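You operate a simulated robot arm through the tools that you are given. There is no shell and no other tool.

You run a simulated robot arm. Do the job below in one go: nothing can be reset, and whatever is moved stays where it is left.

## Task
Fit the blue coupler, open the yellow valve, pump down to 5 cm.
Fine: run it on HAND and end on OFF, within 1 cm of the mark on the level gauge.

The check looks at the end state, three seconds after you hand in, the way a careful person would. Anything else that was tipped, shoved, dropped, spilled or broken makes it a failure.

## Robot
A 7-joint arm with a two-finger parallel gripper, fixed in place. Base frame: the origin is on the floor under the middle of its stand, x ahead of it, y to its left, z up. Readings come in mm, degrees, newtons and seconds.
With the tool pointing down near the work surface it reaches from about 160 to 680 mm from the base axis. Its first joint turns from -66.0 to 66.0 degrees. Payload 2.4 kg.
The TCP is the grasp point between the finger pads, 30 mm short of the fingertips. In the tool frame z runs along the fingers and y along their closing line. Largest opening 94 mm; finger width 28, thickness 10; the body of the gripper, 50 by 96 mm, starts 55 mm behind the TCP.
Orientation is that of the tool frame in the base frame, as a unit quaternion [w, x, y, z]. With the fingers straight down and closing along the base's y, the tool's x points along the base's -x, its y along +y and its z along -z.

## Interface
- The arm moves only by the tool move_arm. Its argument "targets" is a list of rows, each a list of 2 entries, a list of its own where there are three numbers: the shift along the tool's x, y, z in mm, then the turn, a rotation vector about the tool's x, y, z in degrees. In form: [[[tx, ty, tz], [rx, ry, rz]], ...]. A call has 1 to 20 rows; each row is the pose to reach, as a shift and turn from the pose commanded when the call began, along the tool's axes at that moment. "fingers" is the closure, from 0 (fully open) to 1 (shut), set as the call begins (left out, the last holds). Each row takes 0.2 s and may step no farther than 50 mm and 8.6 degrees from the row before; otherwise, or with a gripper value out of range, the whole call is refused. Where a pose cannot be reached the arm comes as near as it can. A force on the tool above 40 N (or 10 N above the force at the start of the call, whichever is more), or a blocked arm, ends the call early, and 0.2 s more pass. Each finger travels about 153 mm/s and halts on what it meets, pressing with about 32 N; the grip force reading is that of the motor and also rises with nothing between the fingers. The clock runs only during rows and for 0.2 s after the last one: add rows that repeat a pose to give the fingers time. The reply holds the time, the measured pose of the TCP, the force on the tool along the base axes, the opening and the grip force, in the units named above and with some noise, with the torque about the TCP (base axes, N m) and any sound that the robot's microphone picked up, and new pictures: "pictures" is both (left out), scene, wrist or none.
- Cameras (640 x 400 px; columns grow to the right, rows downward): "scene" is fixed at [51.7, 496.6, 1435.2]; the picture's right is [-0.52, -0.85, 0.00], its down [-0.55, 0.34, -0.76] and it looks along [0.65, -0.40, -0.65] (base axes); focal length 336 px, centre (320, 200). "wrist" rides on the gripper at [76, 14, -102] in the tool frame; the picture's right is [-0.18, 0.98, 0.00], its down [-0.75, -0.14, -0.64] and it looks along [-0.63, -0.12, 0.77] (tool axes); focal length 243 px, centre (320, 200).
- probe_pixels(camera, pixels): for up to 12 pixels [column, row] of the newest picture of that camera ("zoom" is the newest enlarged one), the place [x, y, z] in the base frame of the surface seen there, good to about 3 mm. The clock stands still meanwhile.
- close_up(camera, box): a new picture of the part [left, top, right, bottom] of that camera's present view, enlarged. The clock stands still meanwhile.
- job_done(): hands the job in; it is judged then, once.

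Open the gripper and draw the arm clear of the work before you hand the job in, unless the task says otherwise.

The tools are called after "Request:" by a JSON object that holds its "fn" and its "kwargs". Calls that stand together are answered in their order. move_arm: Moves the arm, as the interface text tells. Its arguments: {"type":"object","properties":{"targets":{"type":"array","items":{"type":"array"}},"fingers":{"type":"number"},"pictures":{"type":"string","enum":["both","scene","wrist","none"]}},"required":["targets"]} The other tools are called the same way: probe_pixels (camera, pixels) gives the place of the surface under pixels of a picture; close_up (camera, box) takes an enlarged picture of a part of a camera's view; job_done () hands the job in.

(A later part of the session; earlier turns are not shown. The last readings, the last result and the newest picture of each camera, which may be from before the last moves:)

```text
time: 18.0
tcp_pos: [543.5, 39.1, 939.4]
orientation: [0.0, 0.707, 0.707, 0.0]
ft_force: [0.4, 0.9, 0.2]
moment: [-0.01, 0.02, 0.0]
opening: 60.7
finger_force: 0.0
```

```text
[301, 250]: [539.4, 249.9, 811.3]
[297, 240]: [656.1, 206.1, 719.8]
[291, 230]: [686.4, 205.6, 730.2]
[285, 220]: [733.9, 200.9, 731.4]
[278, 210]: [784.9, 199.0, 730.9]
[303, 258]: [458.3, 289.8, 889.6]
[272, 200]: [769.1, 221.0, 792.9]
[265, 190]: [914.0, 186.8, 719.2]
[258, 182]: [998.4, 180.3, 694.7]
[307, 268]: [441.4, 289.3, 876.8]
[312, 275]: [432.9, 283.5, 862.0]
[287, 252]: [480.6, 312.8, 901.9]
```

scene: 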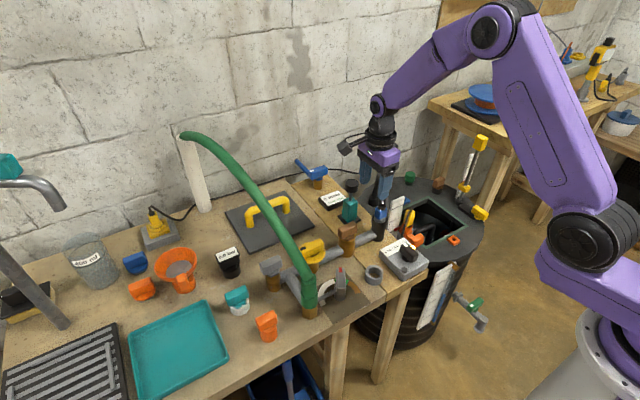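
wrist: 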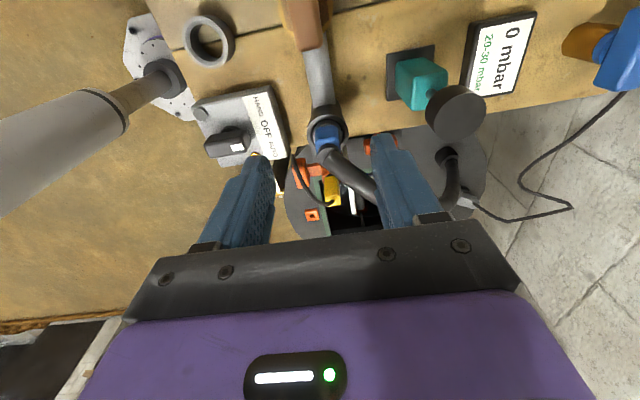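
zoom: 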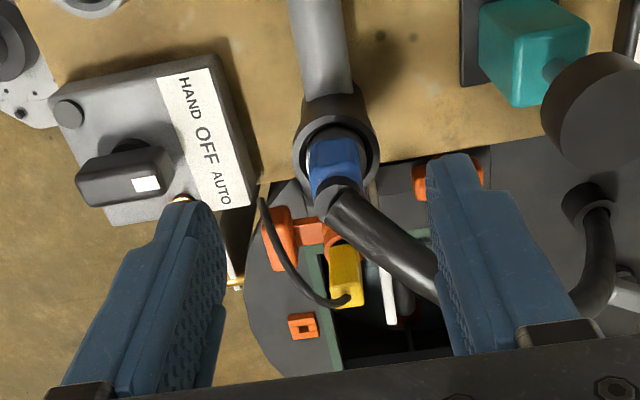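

The green hose runs at y≈302, z≈943 above x=545, so the camera side of the gripper must face -y there. I turn the tool by -171° now while moving to y≈180 at safe height.

Request:
{"fn": "move_arm", "kwargs": {"targets": [[[7, 0, 0], [0, 0, -8.55]], [[14, 0, 0], [0, 0, -17.1]], [[21, 0, 0], [0, 0, -25.65]], [[28, 0, 0], [0, 0, -34.2]], [[35, 0, 0], [0, 0, -42.75]], [[42, 0, 0], [0, 0, -51.3]], [[49, 0, 0], [0, 0, -59.85]], [[56, 0, 0], [0, 0, -68.4]], [[63, 0, 0], [0, 0, -76.95]], [[70, 0, 0], [0, 0, -85.5]], [[77, 0, 0], [0, 0, -94.05]], [[84, 0, 0], [0, 0, -102.6]], [[91, 1, 0], [0, 0, -111.15]], [[98, 1, 0], [0, 0, -119.7]], [[105, 1, 0], [0, 0, -128.25]], [[112, 1, 0], [0, 0, -136.8]], [[119, 1, 0], [0, 0, -145.35]], [[126, 1, 0], [0, 0, -153.9]], [[133, 1, 0], [0, 0, -162.45]], [[140, 1, 0], [0, 0, -171]]]}}

```text
time: 22.2
tcp_pos: [547.3, 176.8, 940.5]
orientation: [0.0, -0.65, 0.76, 0.0]
ft_force: [0.2, 0.7, -0.1]
moment: [-0.02, -0.02, -0.05]
opening: 61.0
finger_force: 0.1
```

scene: 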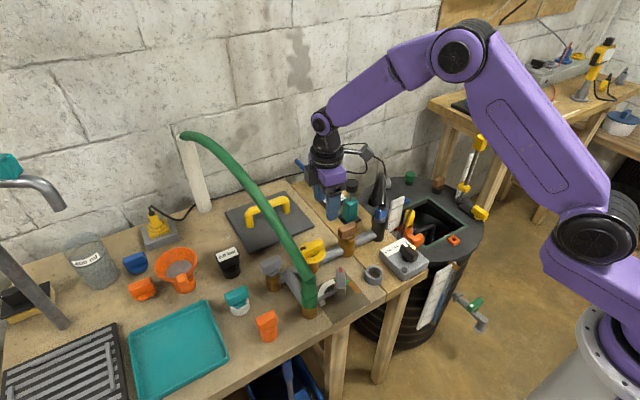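
wrist: 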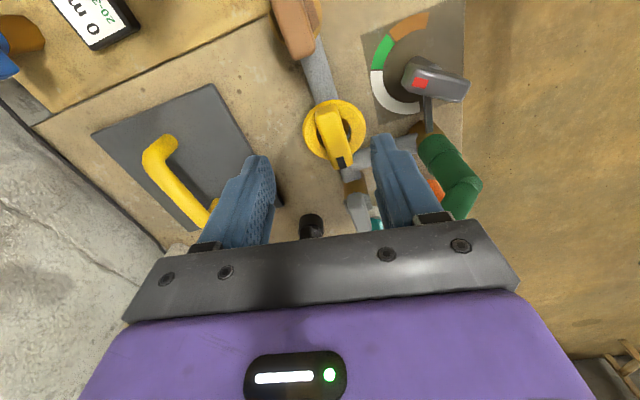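

The wrist now sees the yellow valve at (333,135) from the -y side. I zoom in on it, and on the coupler via the scene camera.

Request:
{"fn": "close_up", "kwargs": {"camera": "wrist", "box": [280, 70, 390, 210]}}

Request:
{"fn": "close_up", "kwargs": {"camera": "scene", "box": [340, 160, 420, 240]}}

Request:
{"fn": "close_up", "kwargs": {"camera": "wrist", "box": [300, 95, 370, 175]}}

Request:
{"fn": "probe_pixels", "kwargs": {"camera": "zoom", "pixels": [[215, 130], [375, 130], [295, 30], [320, 60], [330, 120], [400, 290], [300, 60], [220, 230], [340, 200], [310, 150], [370, 150], [345, 280]]}}

```text
2.86 times, centred on (335, 140) of wrist
```

zoom: 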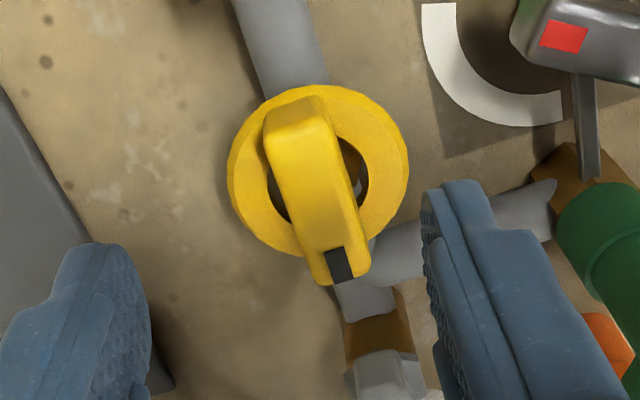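

```text
5.00 times, centred on (380, 200) of scene
```

zoom: 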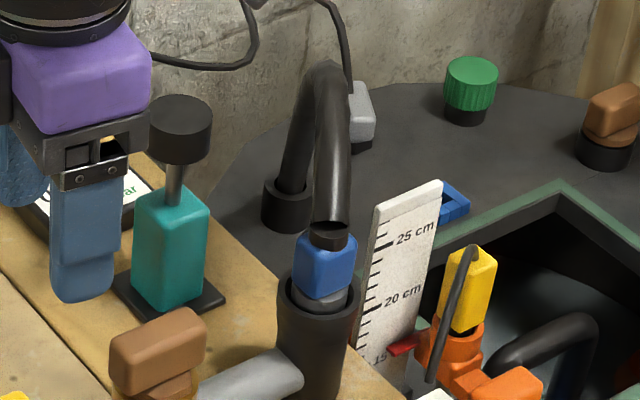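

```text
5.00 times, centred on (335, 135) of wrist
```

zoom: 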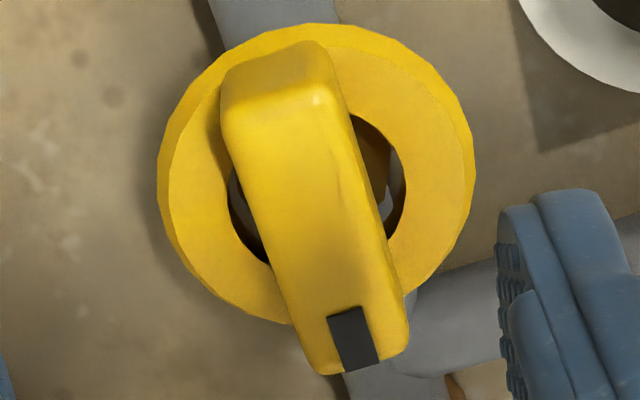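

```text
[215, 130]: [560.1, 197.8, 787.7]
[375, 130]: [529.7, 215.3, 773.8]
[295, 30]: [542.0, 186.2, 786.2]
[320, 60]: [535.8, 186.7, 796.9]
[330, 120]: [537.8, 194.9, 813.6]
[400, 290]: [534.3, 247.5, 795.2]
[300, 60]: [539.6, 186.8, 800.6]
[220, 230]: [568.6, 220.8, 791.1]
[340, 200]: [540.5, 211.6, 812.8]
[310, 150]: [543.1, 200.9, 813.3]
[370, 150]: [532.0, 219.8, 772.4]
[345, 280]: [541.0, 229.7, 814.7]
```

It is a handwheel: a ring with a bar grip and black mark. I probe the bar's edges to centre the grip precisely.

Request:
{"fn": "probe_pixels", "kwargs": {"camera": "zoom", "pixels": [[232, 140], [345, 140], [250, 190], [360, 190], [265, 230], [378, 230], [285, 290], [395, 280], [315, 360], [375, 360], [250, 80], [300, 260]]}}

Request:
{"fn": "close_up", "kwargs": {"camera": "scene", "box": [294, 234, 334, 264]}}

Request:
{"fn": "probe_pixels", "kwargs": {"camera": "zoom", "pixels": [[120, 180], [200, 130], [300, 90], [390, 60], [180, 240], [300, 190], [440, 130], [450, 200], [170, 270], [300, 250], [400, 220], [440, 260]]}}

```text
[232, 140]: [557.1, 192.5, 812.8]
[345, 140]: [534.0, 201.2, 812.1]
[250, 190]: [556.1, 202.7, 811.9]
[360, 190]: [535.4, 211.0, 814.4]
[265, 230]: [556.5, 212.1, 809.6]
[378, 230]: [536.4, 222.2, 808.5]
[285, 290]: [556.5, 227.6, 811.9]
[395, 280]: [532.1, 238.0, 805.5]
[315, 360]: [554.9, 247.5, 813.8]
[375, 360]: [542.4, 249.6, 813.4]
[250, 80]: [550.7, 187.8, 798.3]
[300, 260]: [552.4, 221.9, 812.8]
```

```text
13.33 times, centred on (314, 249) of scene
```

zoom: 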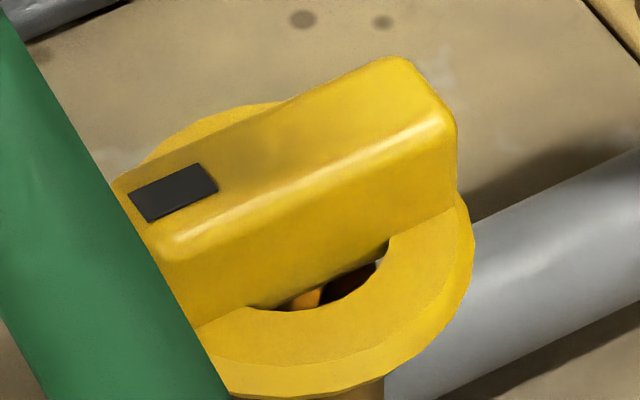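

```text
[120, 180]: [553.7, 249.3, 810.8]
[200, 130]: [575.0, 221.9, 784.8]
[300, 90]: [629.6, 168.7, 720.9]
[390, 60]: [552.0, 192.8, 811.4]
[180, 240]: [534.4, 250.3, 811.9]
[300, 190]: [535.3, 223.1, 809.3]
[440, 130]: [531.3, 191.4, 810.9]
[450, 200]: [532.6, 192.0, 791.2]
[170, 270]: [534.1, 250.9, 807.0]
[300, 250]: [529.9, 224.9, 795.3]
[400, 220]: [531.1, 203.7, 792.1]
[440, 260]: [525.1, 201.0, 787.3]
```

The bar is 26 mm wide (x 531.5–558), centred at (545,220), z 788–814. I align the gripper across it and come down to z≈860 first.

Request:
{"fn": "move_arm", "kwargs": {"targets": [[[-20, 4, 0], [0, 0, -4.5]], [[-41.3, 8.35, 0], [0, 0, -9]], [[-41.3, 8.35, 40], [0, 0, -9]], [[-41.3, 8.35, 80], [0, 0, -9]], [[-41.3, 8.35, 80], [0, 0, -9]]]}}

Request:
{"fn": "close_up", "kwargs": {"camera": "wrist", "box": [220, 60, 420, 250]}}

Request:
{"fn": "close_up", "kwargs": {"camera": "scene", "box": [260, 180, 360, 270]}}

```text
time: 23.4
tcp_pos: [544.2, 221.2, 859.7]
orientation: [0.0, 0.707, -0.707, 0.001]
ft_force: [0.4, 1.0, 0.9]
moment: [-0.03, -0.02, 0.02]
opening: 60.9
finger_force: 0.0
```

scene: 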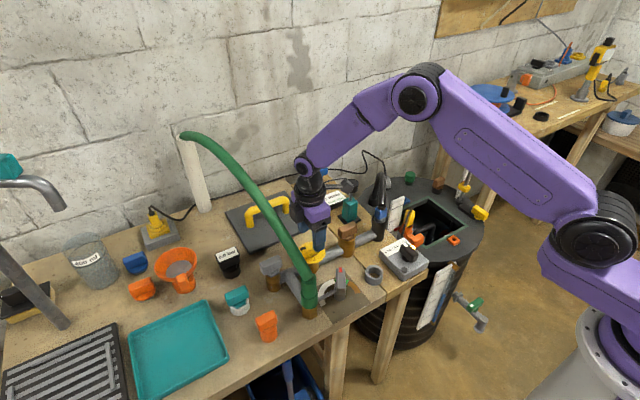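
wrist: 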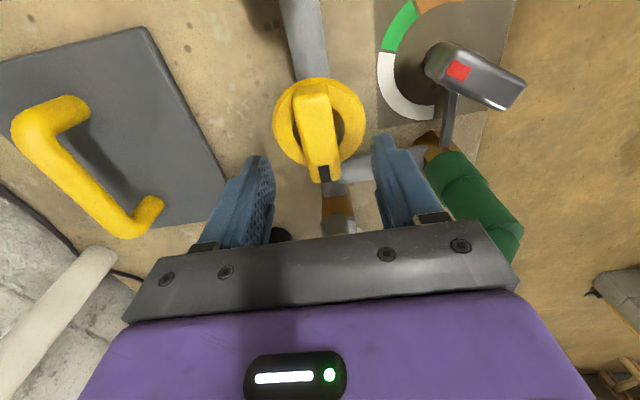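

```text
2.11 times, centred on (320, 155) of wrist
```

zoom: 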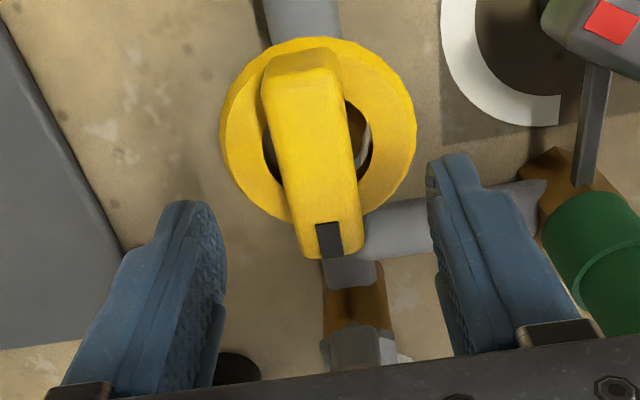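

```text
4.44 times, centred on (310, 225) of scene
```

zoom: 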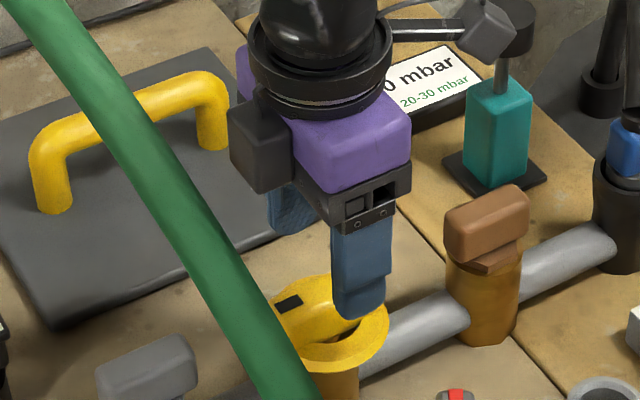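

A dark box on the +y side of the wrist comes near the green hose (zoom (260,145)); I probe it and the hose beside it to check clearance.

Request:
{"fn": "probe_pixels", "kwargs": {"camera": "zoom", "pixels": [[235, 150], [260, 145], [285, 150], [260, 180], [250, 115], [290, 120], [180, 200], [200, 235], [222, 260], [240, 290], [165, 150], [140, 120]]}}

```text
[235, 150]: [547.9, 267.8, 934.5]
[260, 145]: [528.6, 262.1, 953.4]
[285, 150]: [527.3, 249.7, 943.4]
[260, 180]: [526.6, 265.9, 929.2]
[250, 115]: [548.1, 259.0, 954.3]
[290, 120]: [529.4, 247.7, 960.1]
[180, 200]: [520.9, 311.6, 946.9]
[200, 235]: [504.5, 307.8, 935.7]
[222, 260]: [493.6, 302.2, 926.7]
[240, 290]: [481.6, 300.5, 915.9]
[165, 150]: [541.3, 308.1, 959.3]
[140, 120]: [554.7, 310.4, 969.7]
```

The box clears the hose by ~15 mm and stays clear during the turn. I descend to TCP z≈822 with tips just above the ring.

Request:
{"fn": "move_arm", "kwargs": {"targets": [[[0, 0, 20], [0, 0, 0]], [[0, 0, 32], [0, 0, 0]], [[0, 0, 38], [0, 0, 0]], [[0, 0, 38], [0, 0, 0]]]}}

Request:
{"fn": "close_up", "kwargs": {"camera": "wrist", "box": [220, 60, 420, 250]}}

Request:
{"fn": "close_up", "kwargs": {"camera": "scene", "box": [260, 180, 360, 270]}}

```text
time: 24.4
tcp_pos: [544.3, 220.9, 822.4]
orientation: [-0.001, 0.707, -0.707, 0.001]
ft_force: [-0.5, 0.3, 0.0]
moment: [-0.01, -0.02, 0.03]
opening: 61.2
finger_force: 0.0
```

scene: 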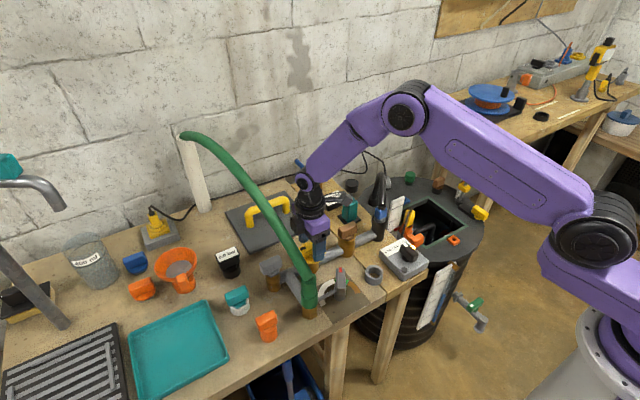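
wrist: 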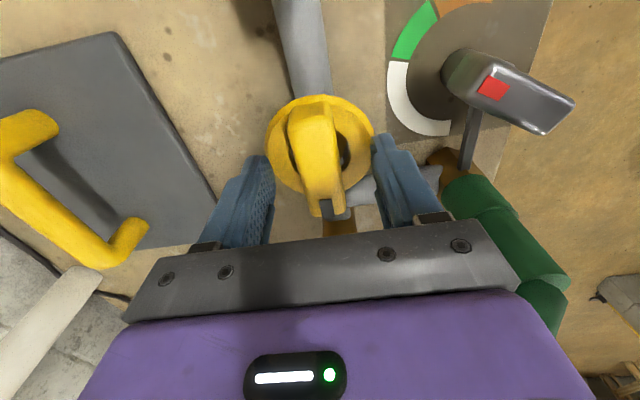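

```text
2.11 times, centred on (320, 155) of wrist
```

zoom: 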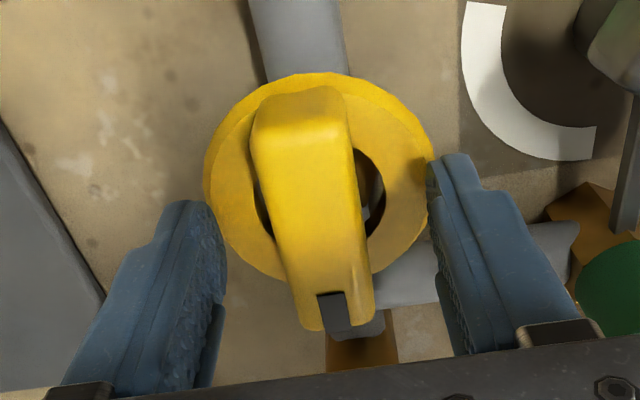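

```text
4.44 times, centred on (310, 225) of scene
```

zoom: 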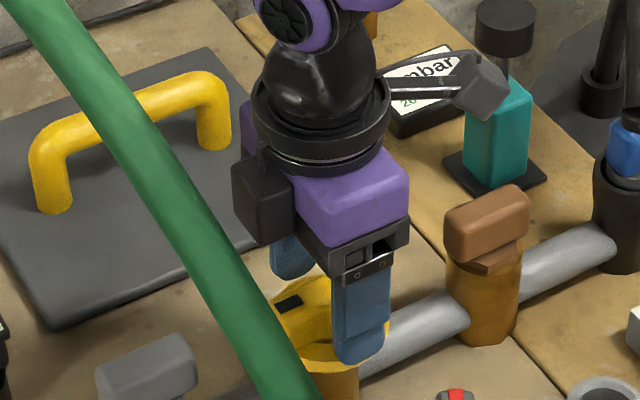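

The bar lies between the fingers. I close the gripper on it.

Request:
{"fn": "move_arm", "kwargs": {"targets": [[[0, 0, 0], [0, 0, 0]], [[0, 0, 0], [0, 0, 0]], [[0, 0, 0], [0, 0, 0]], [[0, 0, 0], [0, 0, 0]]], "fingers": 1.0, "pictures": "wrist"}}

```text
time: 25.4
tcp_pos: [545.6, 220.2, 823.2]
orientation: [0.0, -0.707, 0.707, -0.001]
ft_force: [1.5, 0.3, -1.6]
moment: [-0.03, 0.14, 0.01]
opening: 23.5
finger_force: 45.1
```

wrist: 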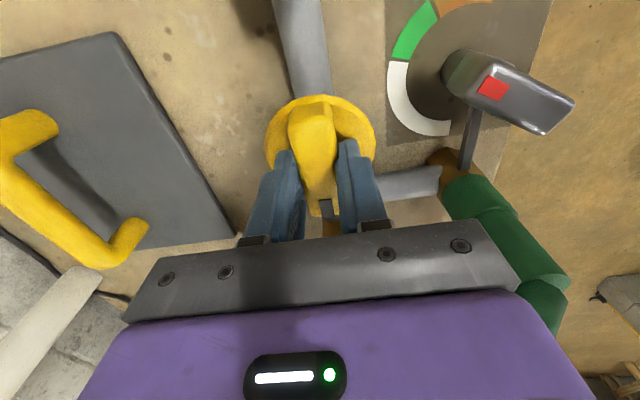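

The bar is gripped at 23.5 mm with small side force. I turn a first 12° counter-clockwise (seen from above) and read the moment.

Request:
{"fn": "move_arm", "kwargs": {"targets": [[[0, 0, 0], [0, 0, -3]], [[0, 0, 0], [0, 0, -6]], [[0, 0, 0], [0, 0, -9]], [[0, 0, 0], [0, 0, -12]], [[0, 0, 0], [0, 0, -12]]], "pictures": "wrist"}}

```text
time: 26.6
tcp_pos: [544.8, 220.8, 821.6]
orientation: [-0.001, 0.776, -0.63, 0.0]
ft_force: [-3.2, 0.0, 3.8]
moment: [0.43, 0.17, -2.09]
opening: 29.1
finger_force: 45.1
```

wrist: 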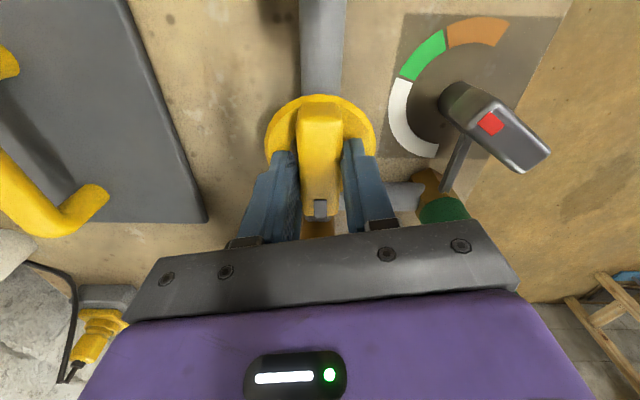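

The opening grew to 29 mm with a -2.1 Nm reaction, so the bar may not have followed. I zoom to compare the bar with the pipe.

Request:
{"fn": "close_up", "kwargs": {"camera": "wrist", "box": [260, 70, 380, 240]}}

Request:
{"fn": "probe_pixels", "kwargs": {"camera": "wrist", "pixels": [[306, 110], [336, 110], [304, 150], [340, 150], [304, 190], [338, 190], [308, 212], [332, 212], [325, 40], [325, 80], [321, 105], [321, 180]]}}

```text
2.35 times, centred on (320, 155) of wrist
```

zoom: 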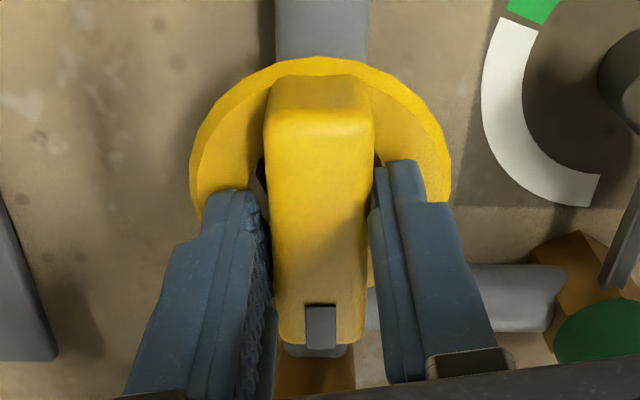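

```text
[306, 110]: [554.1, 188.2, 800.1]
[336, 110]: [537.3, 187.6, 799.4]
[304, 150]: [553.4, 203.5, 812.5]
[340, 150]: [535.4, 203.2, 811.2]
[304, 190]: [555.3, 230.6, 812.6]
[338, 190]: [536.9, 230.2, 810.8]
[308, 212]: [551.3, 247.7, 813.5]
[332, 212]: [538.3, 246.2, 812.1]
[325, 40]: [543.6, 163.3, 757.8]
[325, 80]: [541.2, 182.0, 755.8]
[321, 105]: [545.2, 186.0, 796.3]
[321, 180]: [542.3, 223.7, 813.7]
```

The bar did not move: counter-clockwise is blocked. I return to zero and try 12° clockwise gently.

Request:
{"fn": "move_arm", "kwargs": {"targets": [[[0, 0, 0], [0, 0, 4]], [[0, 0, 0], [0, 0, 8]], [[0, 0, 0], [0, 0, 12]], [[0, 0, 0], [0, 0, 12]]], "pictures": "wrist"}}

Request:
{"fn": "move_arm", "kwargs": {"targets": [[[0, 0, 0], [0, 0, 3]], [[0, 0, 0], [0, 0, 6]], [[0, 0, 0], [0, 0, 9]], [[0, 0, 0], [0, 0, 9]]], "pictures": "wrist"}}

Request:
{"fn": "close_up", "kwargs": {"camera": "wrist", "box": [260, 70, 380, 240]}}

```text
time: 27.6
tcp_pos: [546.0, 220.5, 821.5]
orientation: [0.001, 0.707, -0.707, 0.001]
ft_force: [-0.7, -1.0, 0.8]
moment: [-0.72, 0.09, 0.0]
opening: 23.8
finger_force: 45.0
```

wrist: 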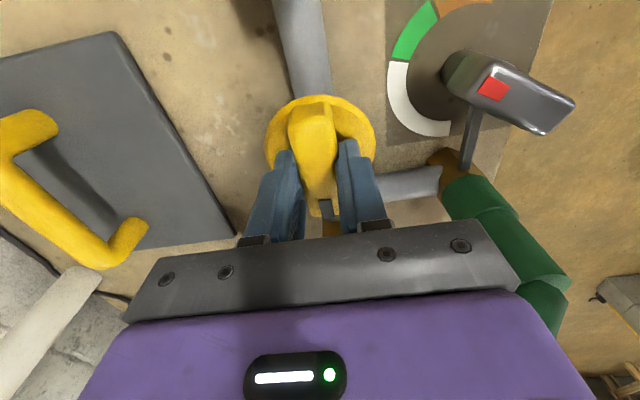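

```text
time: 28.6
tcp_pos: [545.4, 220.6, 821.8]
orientation: [0.001, -0.649, 0.761, 0.0]
ft_force: [2.2, 1.2, -4.4]
moment: [-1.05, 0.14, 0.0]
opening: 23.8
finger_force: 44.8
```

wrist: 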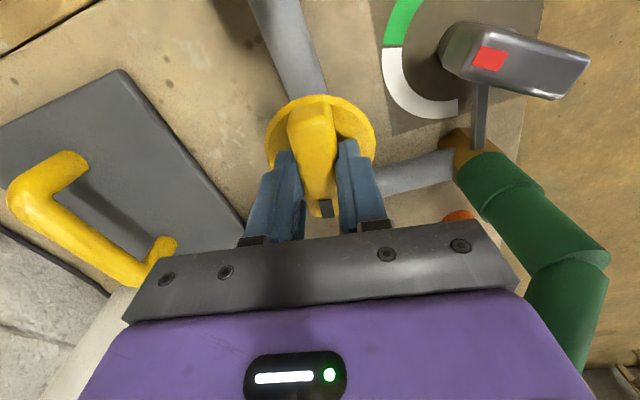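

```text
2.35 times, centred on (320, 155) of wrist
```

zoom: 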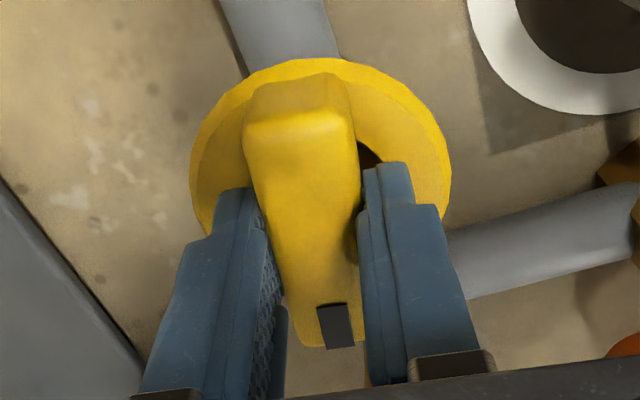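

Clockwise the bar follows freely (opening unchanged, no torque), so the start position is at a counter-clockwise stop. I carefully feel out the clockwise travel to about 45° in small steps.

Request:
{"fn": "move_arm", "kwargs": {"targets": [[[0, 0, 0], [0, 0, 6]], [[0, 0, 0], [0, 0, 12]], [[0, 0, 0], [0, 0, 18]], [[0, 0, 0], [0, 0, 24]], [[0, 0, 0], [0, 0, 30]], [[0, 0, 0], [0, 0, 36]], [[0, 0, 0], [0, 0, 36]]]}}

Request:
{"fn": "close_up", "kwargs": {"camera": "wrist", "box": [260, 70, 380, 240]}}

Request:
{"fn": "close_up", "kwargs": {"camera": "scene", "box": [260, 180, 360, 270]}}

```text
time: 30.2
tcp_pos: [545.3, 220.0, 822.0]
orientation: [0.0, -0.382, 0.924, -0.001]
ft_force: [2.3, 0.2, -0.8]
moment: [-0.84, 1.03, -0.01]
opening: 24.0
finger_force: 45.2
```

scene: 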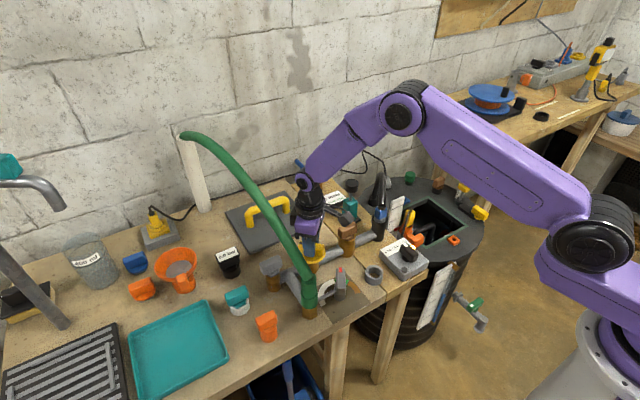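
wrist: 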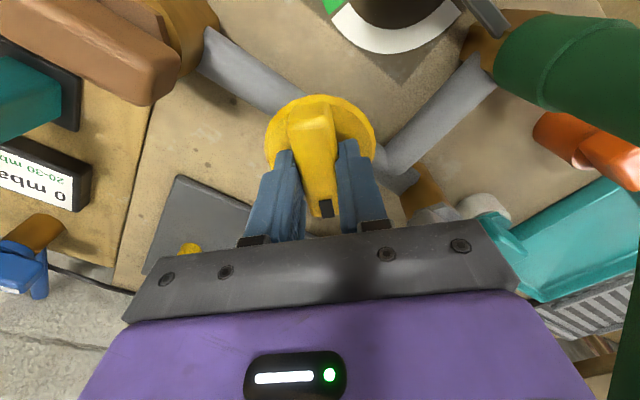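

```text
2.35 times, centred on (320, 155) of wrist
```

zoom: 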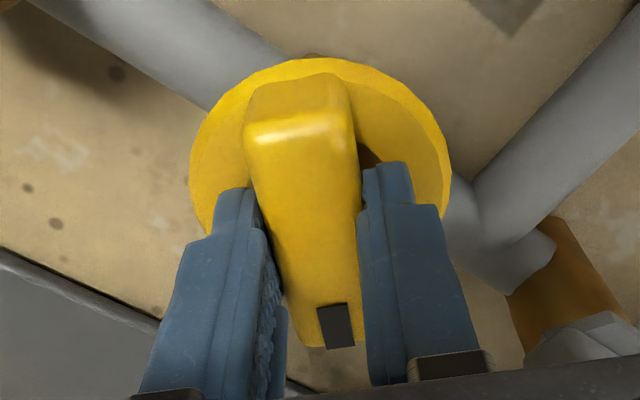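

```text
4.44 times, centred on (310, 225) of scene
```

zoom: 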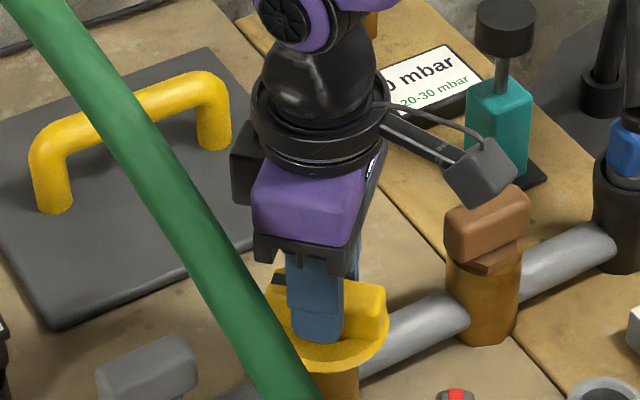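

Free to 45°. I continue clockwise toward 90° to find the end stop.

Request:
{"fn": "move_arm", "kwargs": {"targets": [[[0, 0, 0], [0, 0, 6]], [[0, 0, 0], [0, 0, 12]], [[0, 0, 0], [0, 0, 18]], [[0, 0, 0], [0, 0, 24]], [[0, 0, 0], [0, 0, 30]], [[0, 0, 0], [0, 0, 36]], [[0, 0, 0], [0, 0, 42]], [[0, 0, 0], [0, 0, 42]]]}}

Request:
{"fn": "close_up", "kwargs": {"camera": "wrist", "box": [260, 70, 380, 240]}}

```text
time: 32.0
tcp_pos: [545.5, 220.1, 822.5]
orientation: [0.001, -0.025, 1.0, 0.0]
ft_force: [4.7, 0.2, -2.0]
moment: [-0.02, 0.86, 0.01]
opening: 23.9
finger_force: 44.9
```

scene: 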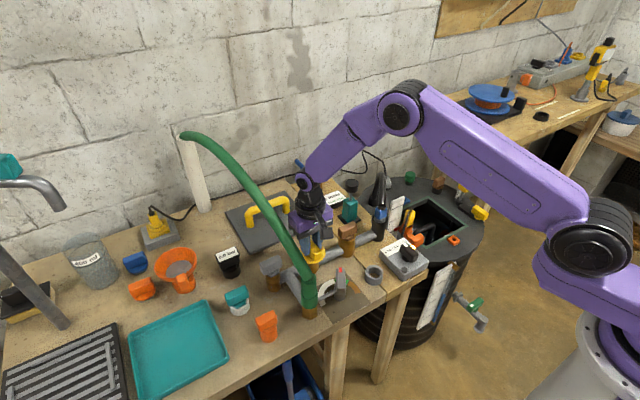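
wrist: 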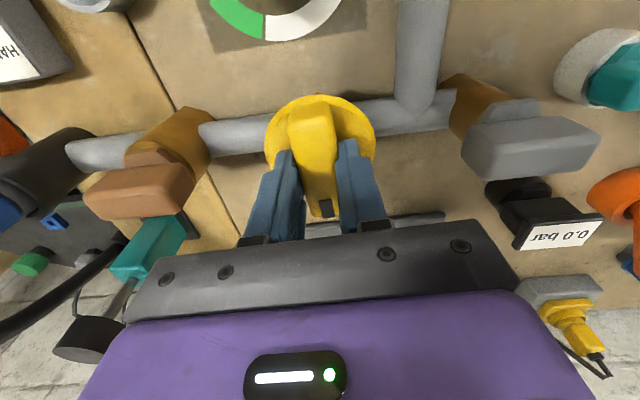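

```text
2.35 times, centred on (320, 155) of wrist
```

zoom: 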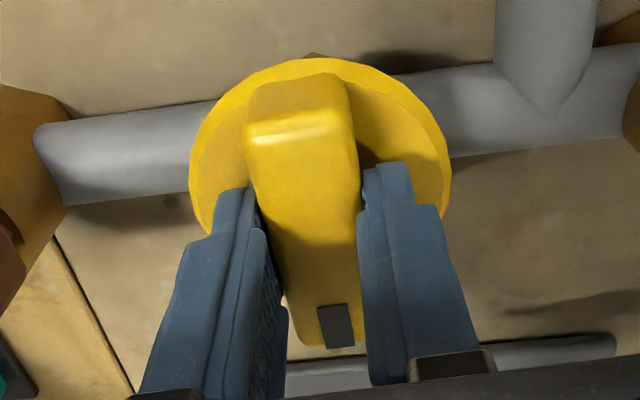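

At 87° still free, bar now across the pipe. I go a further 12° to see whether there is a stop at 90°.

Request:
{"fn": "move_arm", "kwargs": {"targets": [[[0, 0, 0], [0, 0, 3]], [[0, 0, 0], [0, 0, 6]], [[0, 0, 0], [0, 0, 9]], [[0, 0, 0], [0, 0, 12]], [[0, 0, 0], [0, 0, 12]]], "pictures": "wrist"}}

Request:
{"fn": "close_up", "kwargs": {"camera": "wrist", "box": [260, 70, 380, 240]}}

```text
time: 33.2
tcp_pos: [544.0, 219.6, 821.3]
orientation: [0.001, 0.077, 0.997, -0.001]
ft_force: [-0.1, -3.9, 2.1]
moment: [-0.11, -0.09, 1.97]
opening: 27.4
finger_force: 45.1
```

wrist: 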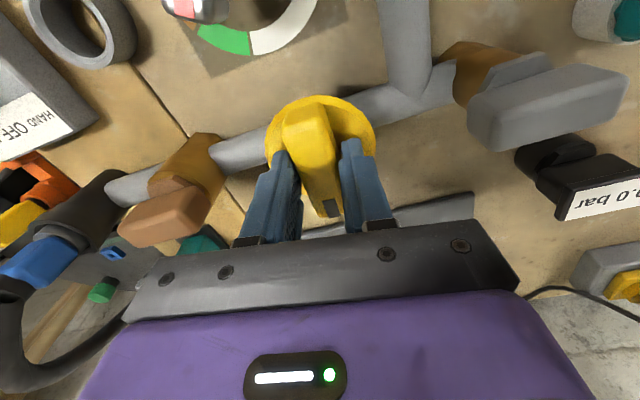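

```text
2.35 times, centred on (320, 155) of wrist
```

zoom: 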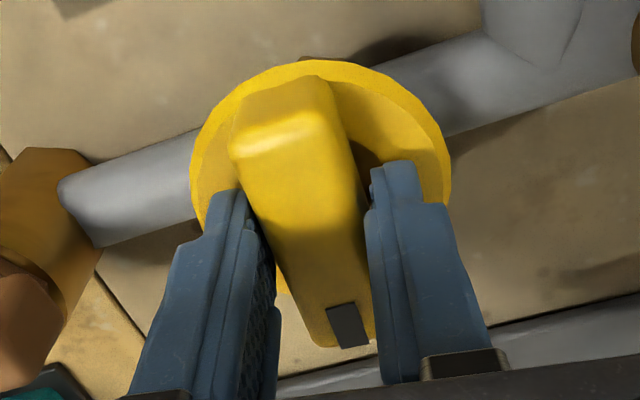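

A firm stop at ~90° (moment 2 Nm): a quarter-turn valve, starting with the bar along the pipe, now across. Since bar-along normally means open, I'll let the pump's effect decide: I set it to the neutral 45° position, and release.

Request:
{"fn": "move_arm", "kwargs": {"targets": [[[0, 0, 0], [0, 0, -7.7]], [[0, 0, 0], [0, 0, -15.4]], [[0, 0, 0], [0, 0, -23.1]], [[0, 0, 0], [0, 0, -30.8]], [[0, 0, 0], [0, 0, -38.5]], [[0, 0, 0], [0, 0, -46.2]], [[0, 0, 0], [0, 0, -54]], [[0, 0, 0], [0, 0, -54]]], "pictures": "wrist"}}

Request:
{"fn": "move_arm", "kwargs": {"targets": [[[0, 0, 0], [0, 0, 0]], [[0, 0, 0], [0, 0, 0]], [[0, 0, 0], [0, 0, 0]]], "fingers": 0.35, "pictures": "wrist"}}

```text
time: 35.0
tcp_pos: [544.3, 219.0, 821.2]
orientation: [0.0, -0.383, 0.924, -0.001]
ft_force: [-3.1, -2.8, 0.9]
moment: [0.17, 0.16, 0.01]
opening: 24.0
finger_force: 44.9
```

wrist: 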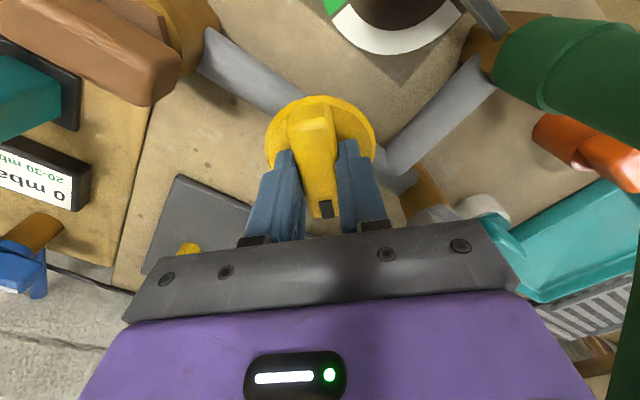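

```text
time: 35.8
tcp_pos: [544.8, 220.4, 822.5]
orientation: [0.0, -0.383, 0.924, -0.001]
ft_force: [-0.1, 0.4, 0.5]
moment: [0.01, 0.0, 0.02]
opening: 61.0
finger_force: 0.0
```

wrist: 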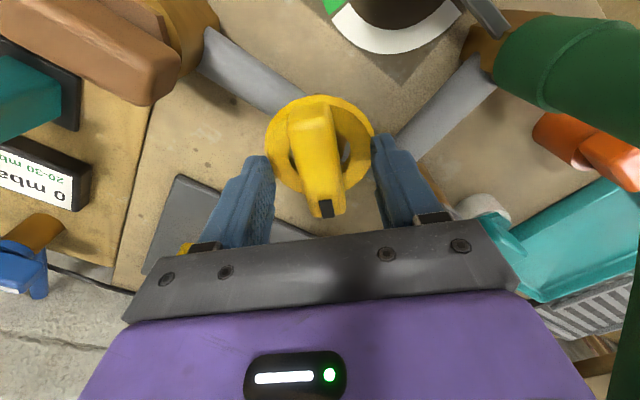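

The handwheel stays at 45°. I lift off, swing back to the standard tool yaw and move to (300,10,940) to look at the selector and the gauge.

Request:
{"fn": "move_arm", "kwargs": {"targets": [[[0, 0, -40], [0, 0, 0]], [[0, 0, -80], [0, 0, 0]], [[20, 0, -118], [0, 0, 0]], [[65, 5, -118], [0, 0, 7]], [[110, 8, -118], [0, 0, 14]], [[155, 12, -118], [0, 0, 21]], [[200, 16, -118], [0, 0, 28]], [[245, 20, -118], [0, 0, 35]], [[285, 22, -118], [0, 0, 40]], [[321.7, 24.7, -118], [0, 0, 45]], [[321.7, 24.7, -118], [0, 0, 45]]]}}

Request:
{"fn": "close_up", "kwargs": {"camera": "wrist", "box": [240, 80, 400, 230]}}

Request:
{"fn": "close_up", "kwargs": {"camera": "scene", "box": [400, 250, 480, 340]}}

Request:
{"fn": "close_up", "kwargs": {"camera": "scene", "box": [280, 190, 420, 290]}}

```text
time: 38.2
tcp_pos: [299.5, 9.1, 940.4]
orientation: [0.001, 0.001, 1.0, -0.001]
ft_force: [-0.3, 0.9, 0.4]
moment: [-0.03, -0.02, 0.0]
opening: 61.0
finger_force: 0.1
```

scene: 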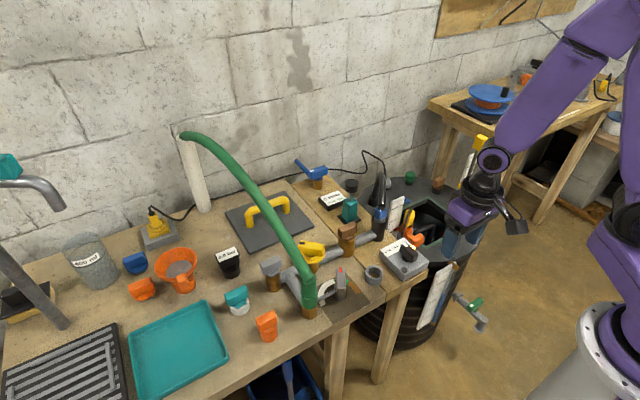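
wrist: 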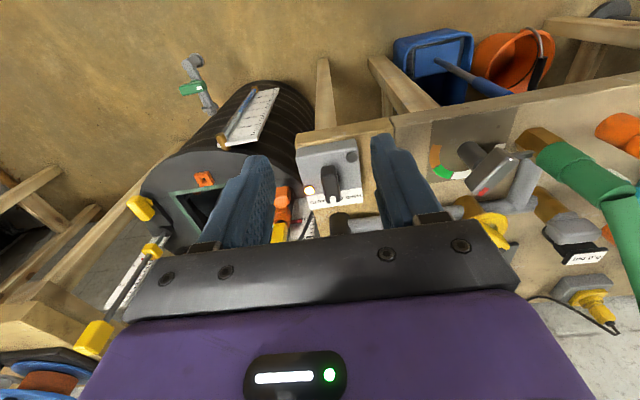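

```text
2.67 times, centred on (320, 155) of wrist
```

zoom: 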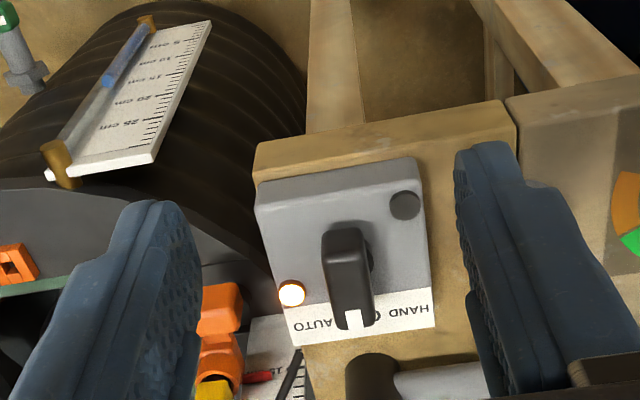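

```text
4.44 times, centred on (440, 295) of scene
```

zoom: 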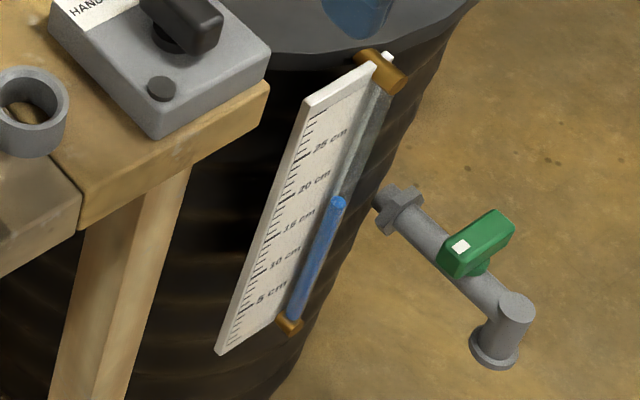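

```text
4.00 times, centred on (350, 240) of scene
```

zoom: 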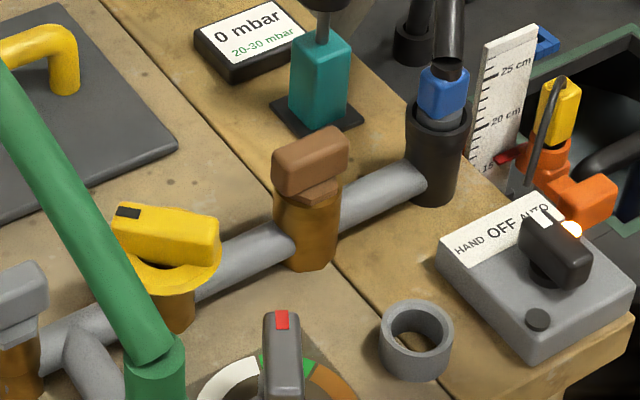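

The handwheel rests at 45°, coupler upright in the cup. I zoom into the level gauge and probe the marks and the blue column's top to calibrate the reading.

Request:
{"fn": "close_up", "kwargs": {"camera": "scene", "box": [412, 262, 464, 332]}}

Request:
{"fn": "close_up", "kwargs": {"camera": "scene", "box": [416, 284, 464, 314]}}

Request:
{"fn": "close_up", "kwargs": {"camera": "wrist", "box": [220, 80, 290, 150]}}

```text
5.71 times, centred on (438, 297) of scene
```

zoom: 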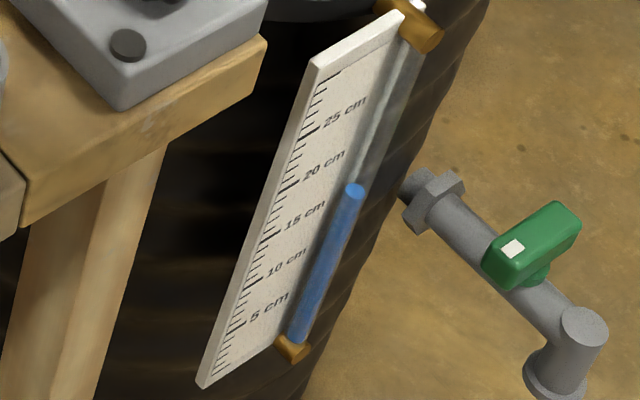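

```text
13.33 times, centred on (440, 299) of scene
```

zoom: 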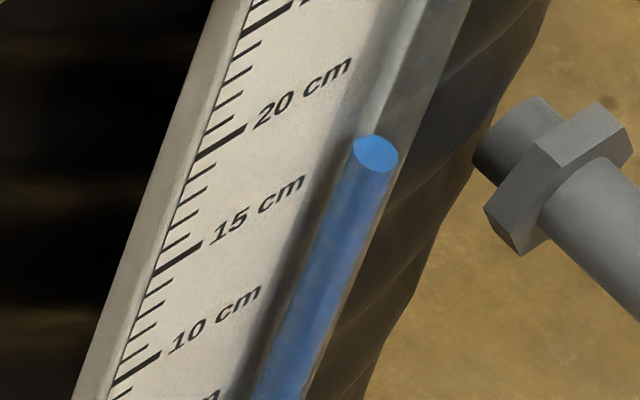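

```text
5.71 times, centred on (255, 115) of wrist
```

zoom: 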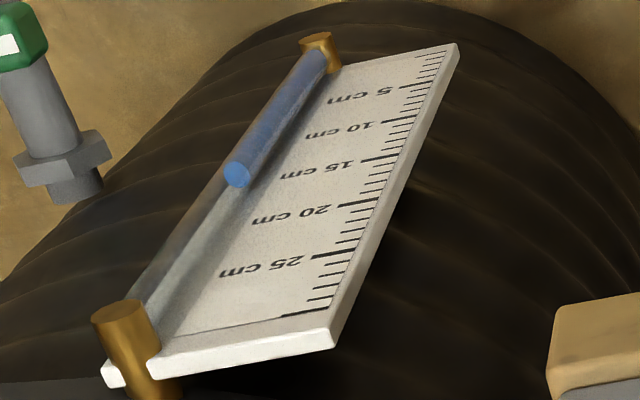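

I probe the gauge's major ticks and the column top for their heights.

Request:
{"fn": "close_up", "kwargs": {"camera": "scene", "box": [412, 262, 464, 332]}}

Request:
{"fn": "probe_pixels", "kwargs": {"camera": "zoom", "pixels": [[312, 130], [291, 184], [270, 236], [252, 284], [236, 328], [356, 190], [350, 210], [330, 260], [310, 310], [292, 345], [345, 82], [375, 150]]}}

```text
5.71 times, centred on (438, 297) of scene
```

zoom: 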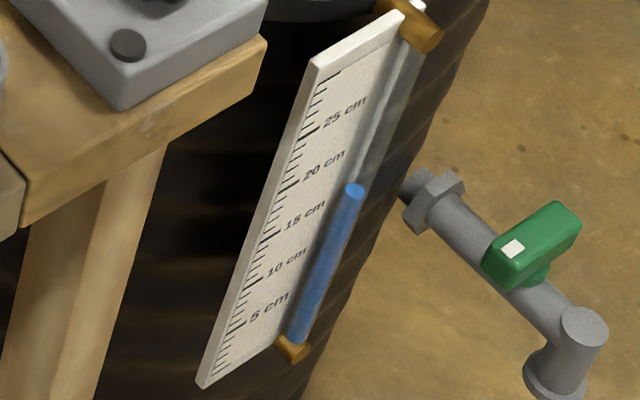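

```text
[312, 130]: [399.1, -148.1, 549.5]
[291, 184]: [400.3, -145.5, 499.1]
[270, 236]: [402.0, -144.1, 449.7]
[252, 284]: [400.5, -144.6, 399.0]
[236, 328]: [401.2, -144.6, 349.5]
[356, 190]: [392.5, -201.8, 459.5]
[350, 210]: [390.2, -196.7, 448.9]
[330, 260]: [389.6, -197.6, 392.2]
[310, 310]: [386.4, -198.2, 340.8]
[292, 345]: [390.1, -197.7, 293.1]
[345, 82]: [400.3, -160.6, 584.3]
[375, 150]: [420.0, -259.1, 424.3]
```

Scale: 0 cm ↔ z 299.5, 10 mm per cm; the column top at z≈459.5 means 16 cm, target z≈349.5. Now I probe the selector knob.

Request:
{"fn": "close_up", "kwargs": {"camera": "wrist", "box": [295, 135, 365, 210]}}

Request:
{"fn": "probe_pixels", "kwargs": {"camera": "zoom", "pixels": [[265, 130], [330, 120], [280, 160], [355, 155], [290, 230], [370, 220], [300, 290], [385, 290], [340, 330], [380, 330], [320, 200], [400, 180]]}}

Request:
{"fn": "probe_pixels", "kwargs": {"camera": "zoom", "pixels": [[300, 120], [350, 335], [180, 300], [150, 120], [480, 120], [340, 260], [300, 180], [250, 250], [450, 250], [200, 370], [520, 330], [350, 370]]}}

```text
5.33 times, centred on (330, 172) of wrist
```

zoom: 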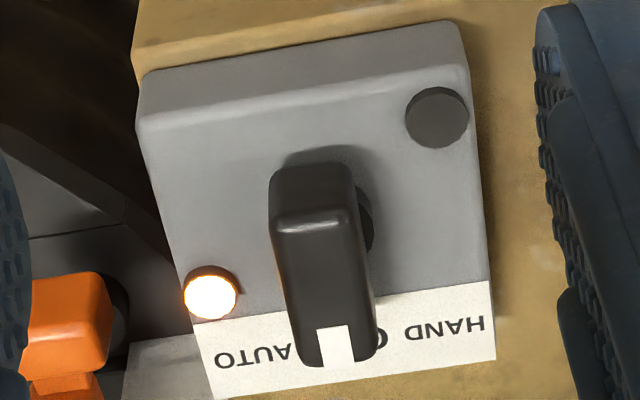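

```text
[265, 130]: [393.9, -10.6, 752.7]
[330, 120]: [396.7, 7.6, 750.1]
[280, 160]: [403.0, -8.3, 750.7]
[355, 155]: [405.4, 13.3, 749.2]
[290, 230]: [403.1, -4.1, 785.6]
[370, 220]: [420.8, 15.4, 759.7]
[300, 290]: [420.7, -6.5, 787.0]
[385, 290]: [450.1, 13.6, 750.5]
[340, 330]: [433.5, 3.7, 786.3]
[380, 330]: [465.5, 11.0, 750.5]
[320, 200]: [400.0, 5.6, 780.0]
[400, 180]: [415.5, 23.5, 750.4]
```

```text
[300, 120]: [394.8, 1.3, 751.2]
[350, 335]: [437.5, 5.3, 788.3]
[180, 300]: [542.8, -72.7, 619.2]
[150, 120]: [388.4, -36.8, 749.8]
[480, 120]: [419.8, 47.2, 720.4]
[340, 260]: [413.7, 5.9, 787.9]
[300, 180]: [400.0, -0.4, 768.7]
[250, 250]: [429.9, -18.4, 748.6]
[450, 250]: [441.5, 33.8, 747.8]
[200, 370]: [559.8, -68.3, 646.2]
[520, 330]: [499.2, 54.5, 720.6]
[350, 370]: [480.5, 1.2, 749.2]
```

The knob bar spans x 400–443, y about -7…12, top z 787, on the box top at z 750. I move above it with a 47 mm opening, at z≈860.

Request:
{"fn": "move_arm", "kwargs": {"targets": [[[-40, -2, 10], [0, 0, 0]], [[-80, -4, 30], [0, 0, 0]], [[-121, -6.6, 55], [0, 0, 0]], [[-121, -6.6, 80], [0, 0, 0]], [[-121, -6.6, 80], [0, 0, 0]]], "fingers": 0.5}}

Request:
{"fn": "close_up", "kwargs": {"camera": "wrist", "box": [240, 60, 400, 250]}}

Request:
{"fn": "close_up", "kwargs": {"camera": "scene", "box": [340, 190, 480, 340]}}

```text
time: 39.4
tcp_pos: [421.4, 3.9, 859.7]
orientation: [0.001, 0.0, 1.0, 0.001]
ft_force: [0.0, 0.2, -0.2]
moment: [-0.03, -0.01, -0.01]
opening: 47.2
finger_force: 0.1
```

scene: 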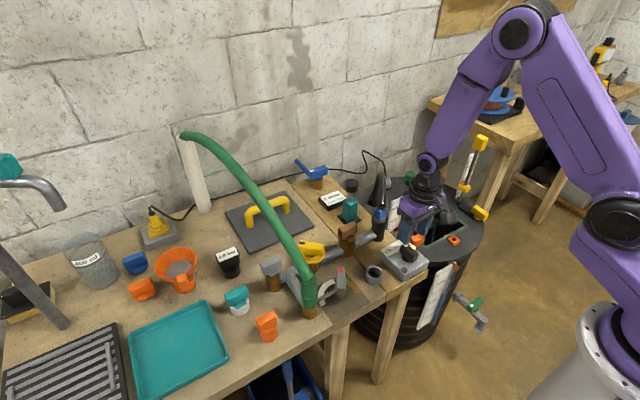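
wrist: 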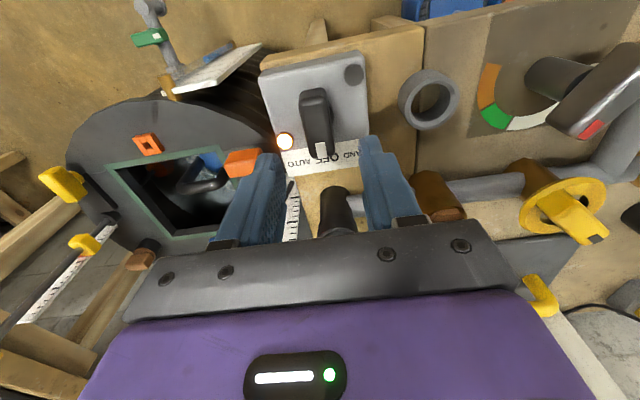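

```text
2.11 times, centred on (320, 155) of wrist
```

zoom: 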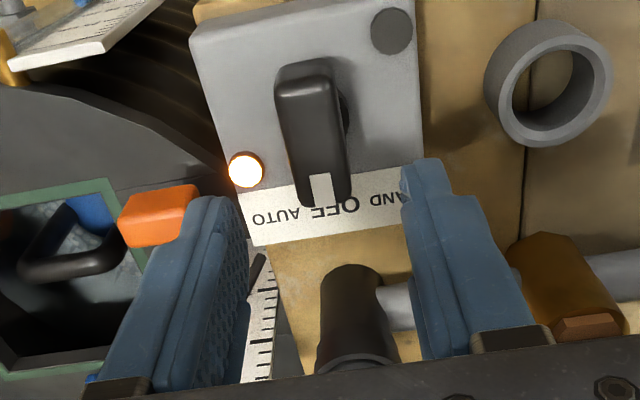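

```text
2.67 times, centred on (410, 265) of scene
```

zoom: 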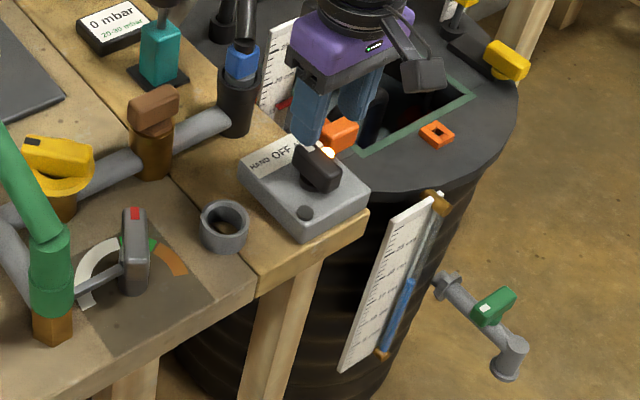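

The gauge is visible in both views. I probe the knob's edges again from this closer view for centring.

Request:
{"fn": "close_up", "kwargs": {"camera": "wrist", "box": [290, 80, 345, 165]}}

Request:
{"fn": "probe_pixels", "kwargs": {"camera": "zoom", "pixels": [[245, 120], [345, 120], [265, 180], [355, 180], [285, 260], [370, 260], [300, 320], [380, 310], [300, 70], [320, 150], [330, 250], [345, 330]]}}

```text
4.71 times, centred on (318, 122) of wrist
```

zoom: 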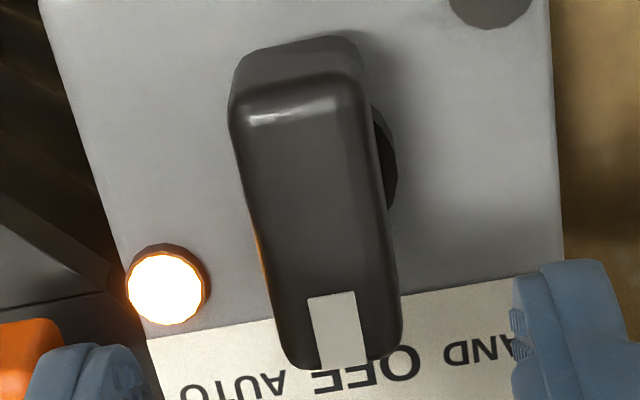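

```text
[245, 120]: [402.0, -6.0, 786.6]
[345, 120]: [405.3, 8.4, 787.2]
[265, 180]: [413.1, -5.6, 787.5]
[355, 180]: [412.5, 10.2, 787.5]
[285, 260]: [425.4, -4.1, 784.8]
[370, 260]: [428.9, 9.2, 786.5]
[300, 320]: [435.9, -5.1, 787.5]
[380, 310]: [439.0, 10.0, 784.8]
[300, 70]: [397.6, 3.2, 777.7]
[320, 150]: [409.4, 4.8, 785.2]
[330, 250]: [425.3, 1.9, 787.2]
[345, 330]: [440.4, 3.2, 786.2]
```

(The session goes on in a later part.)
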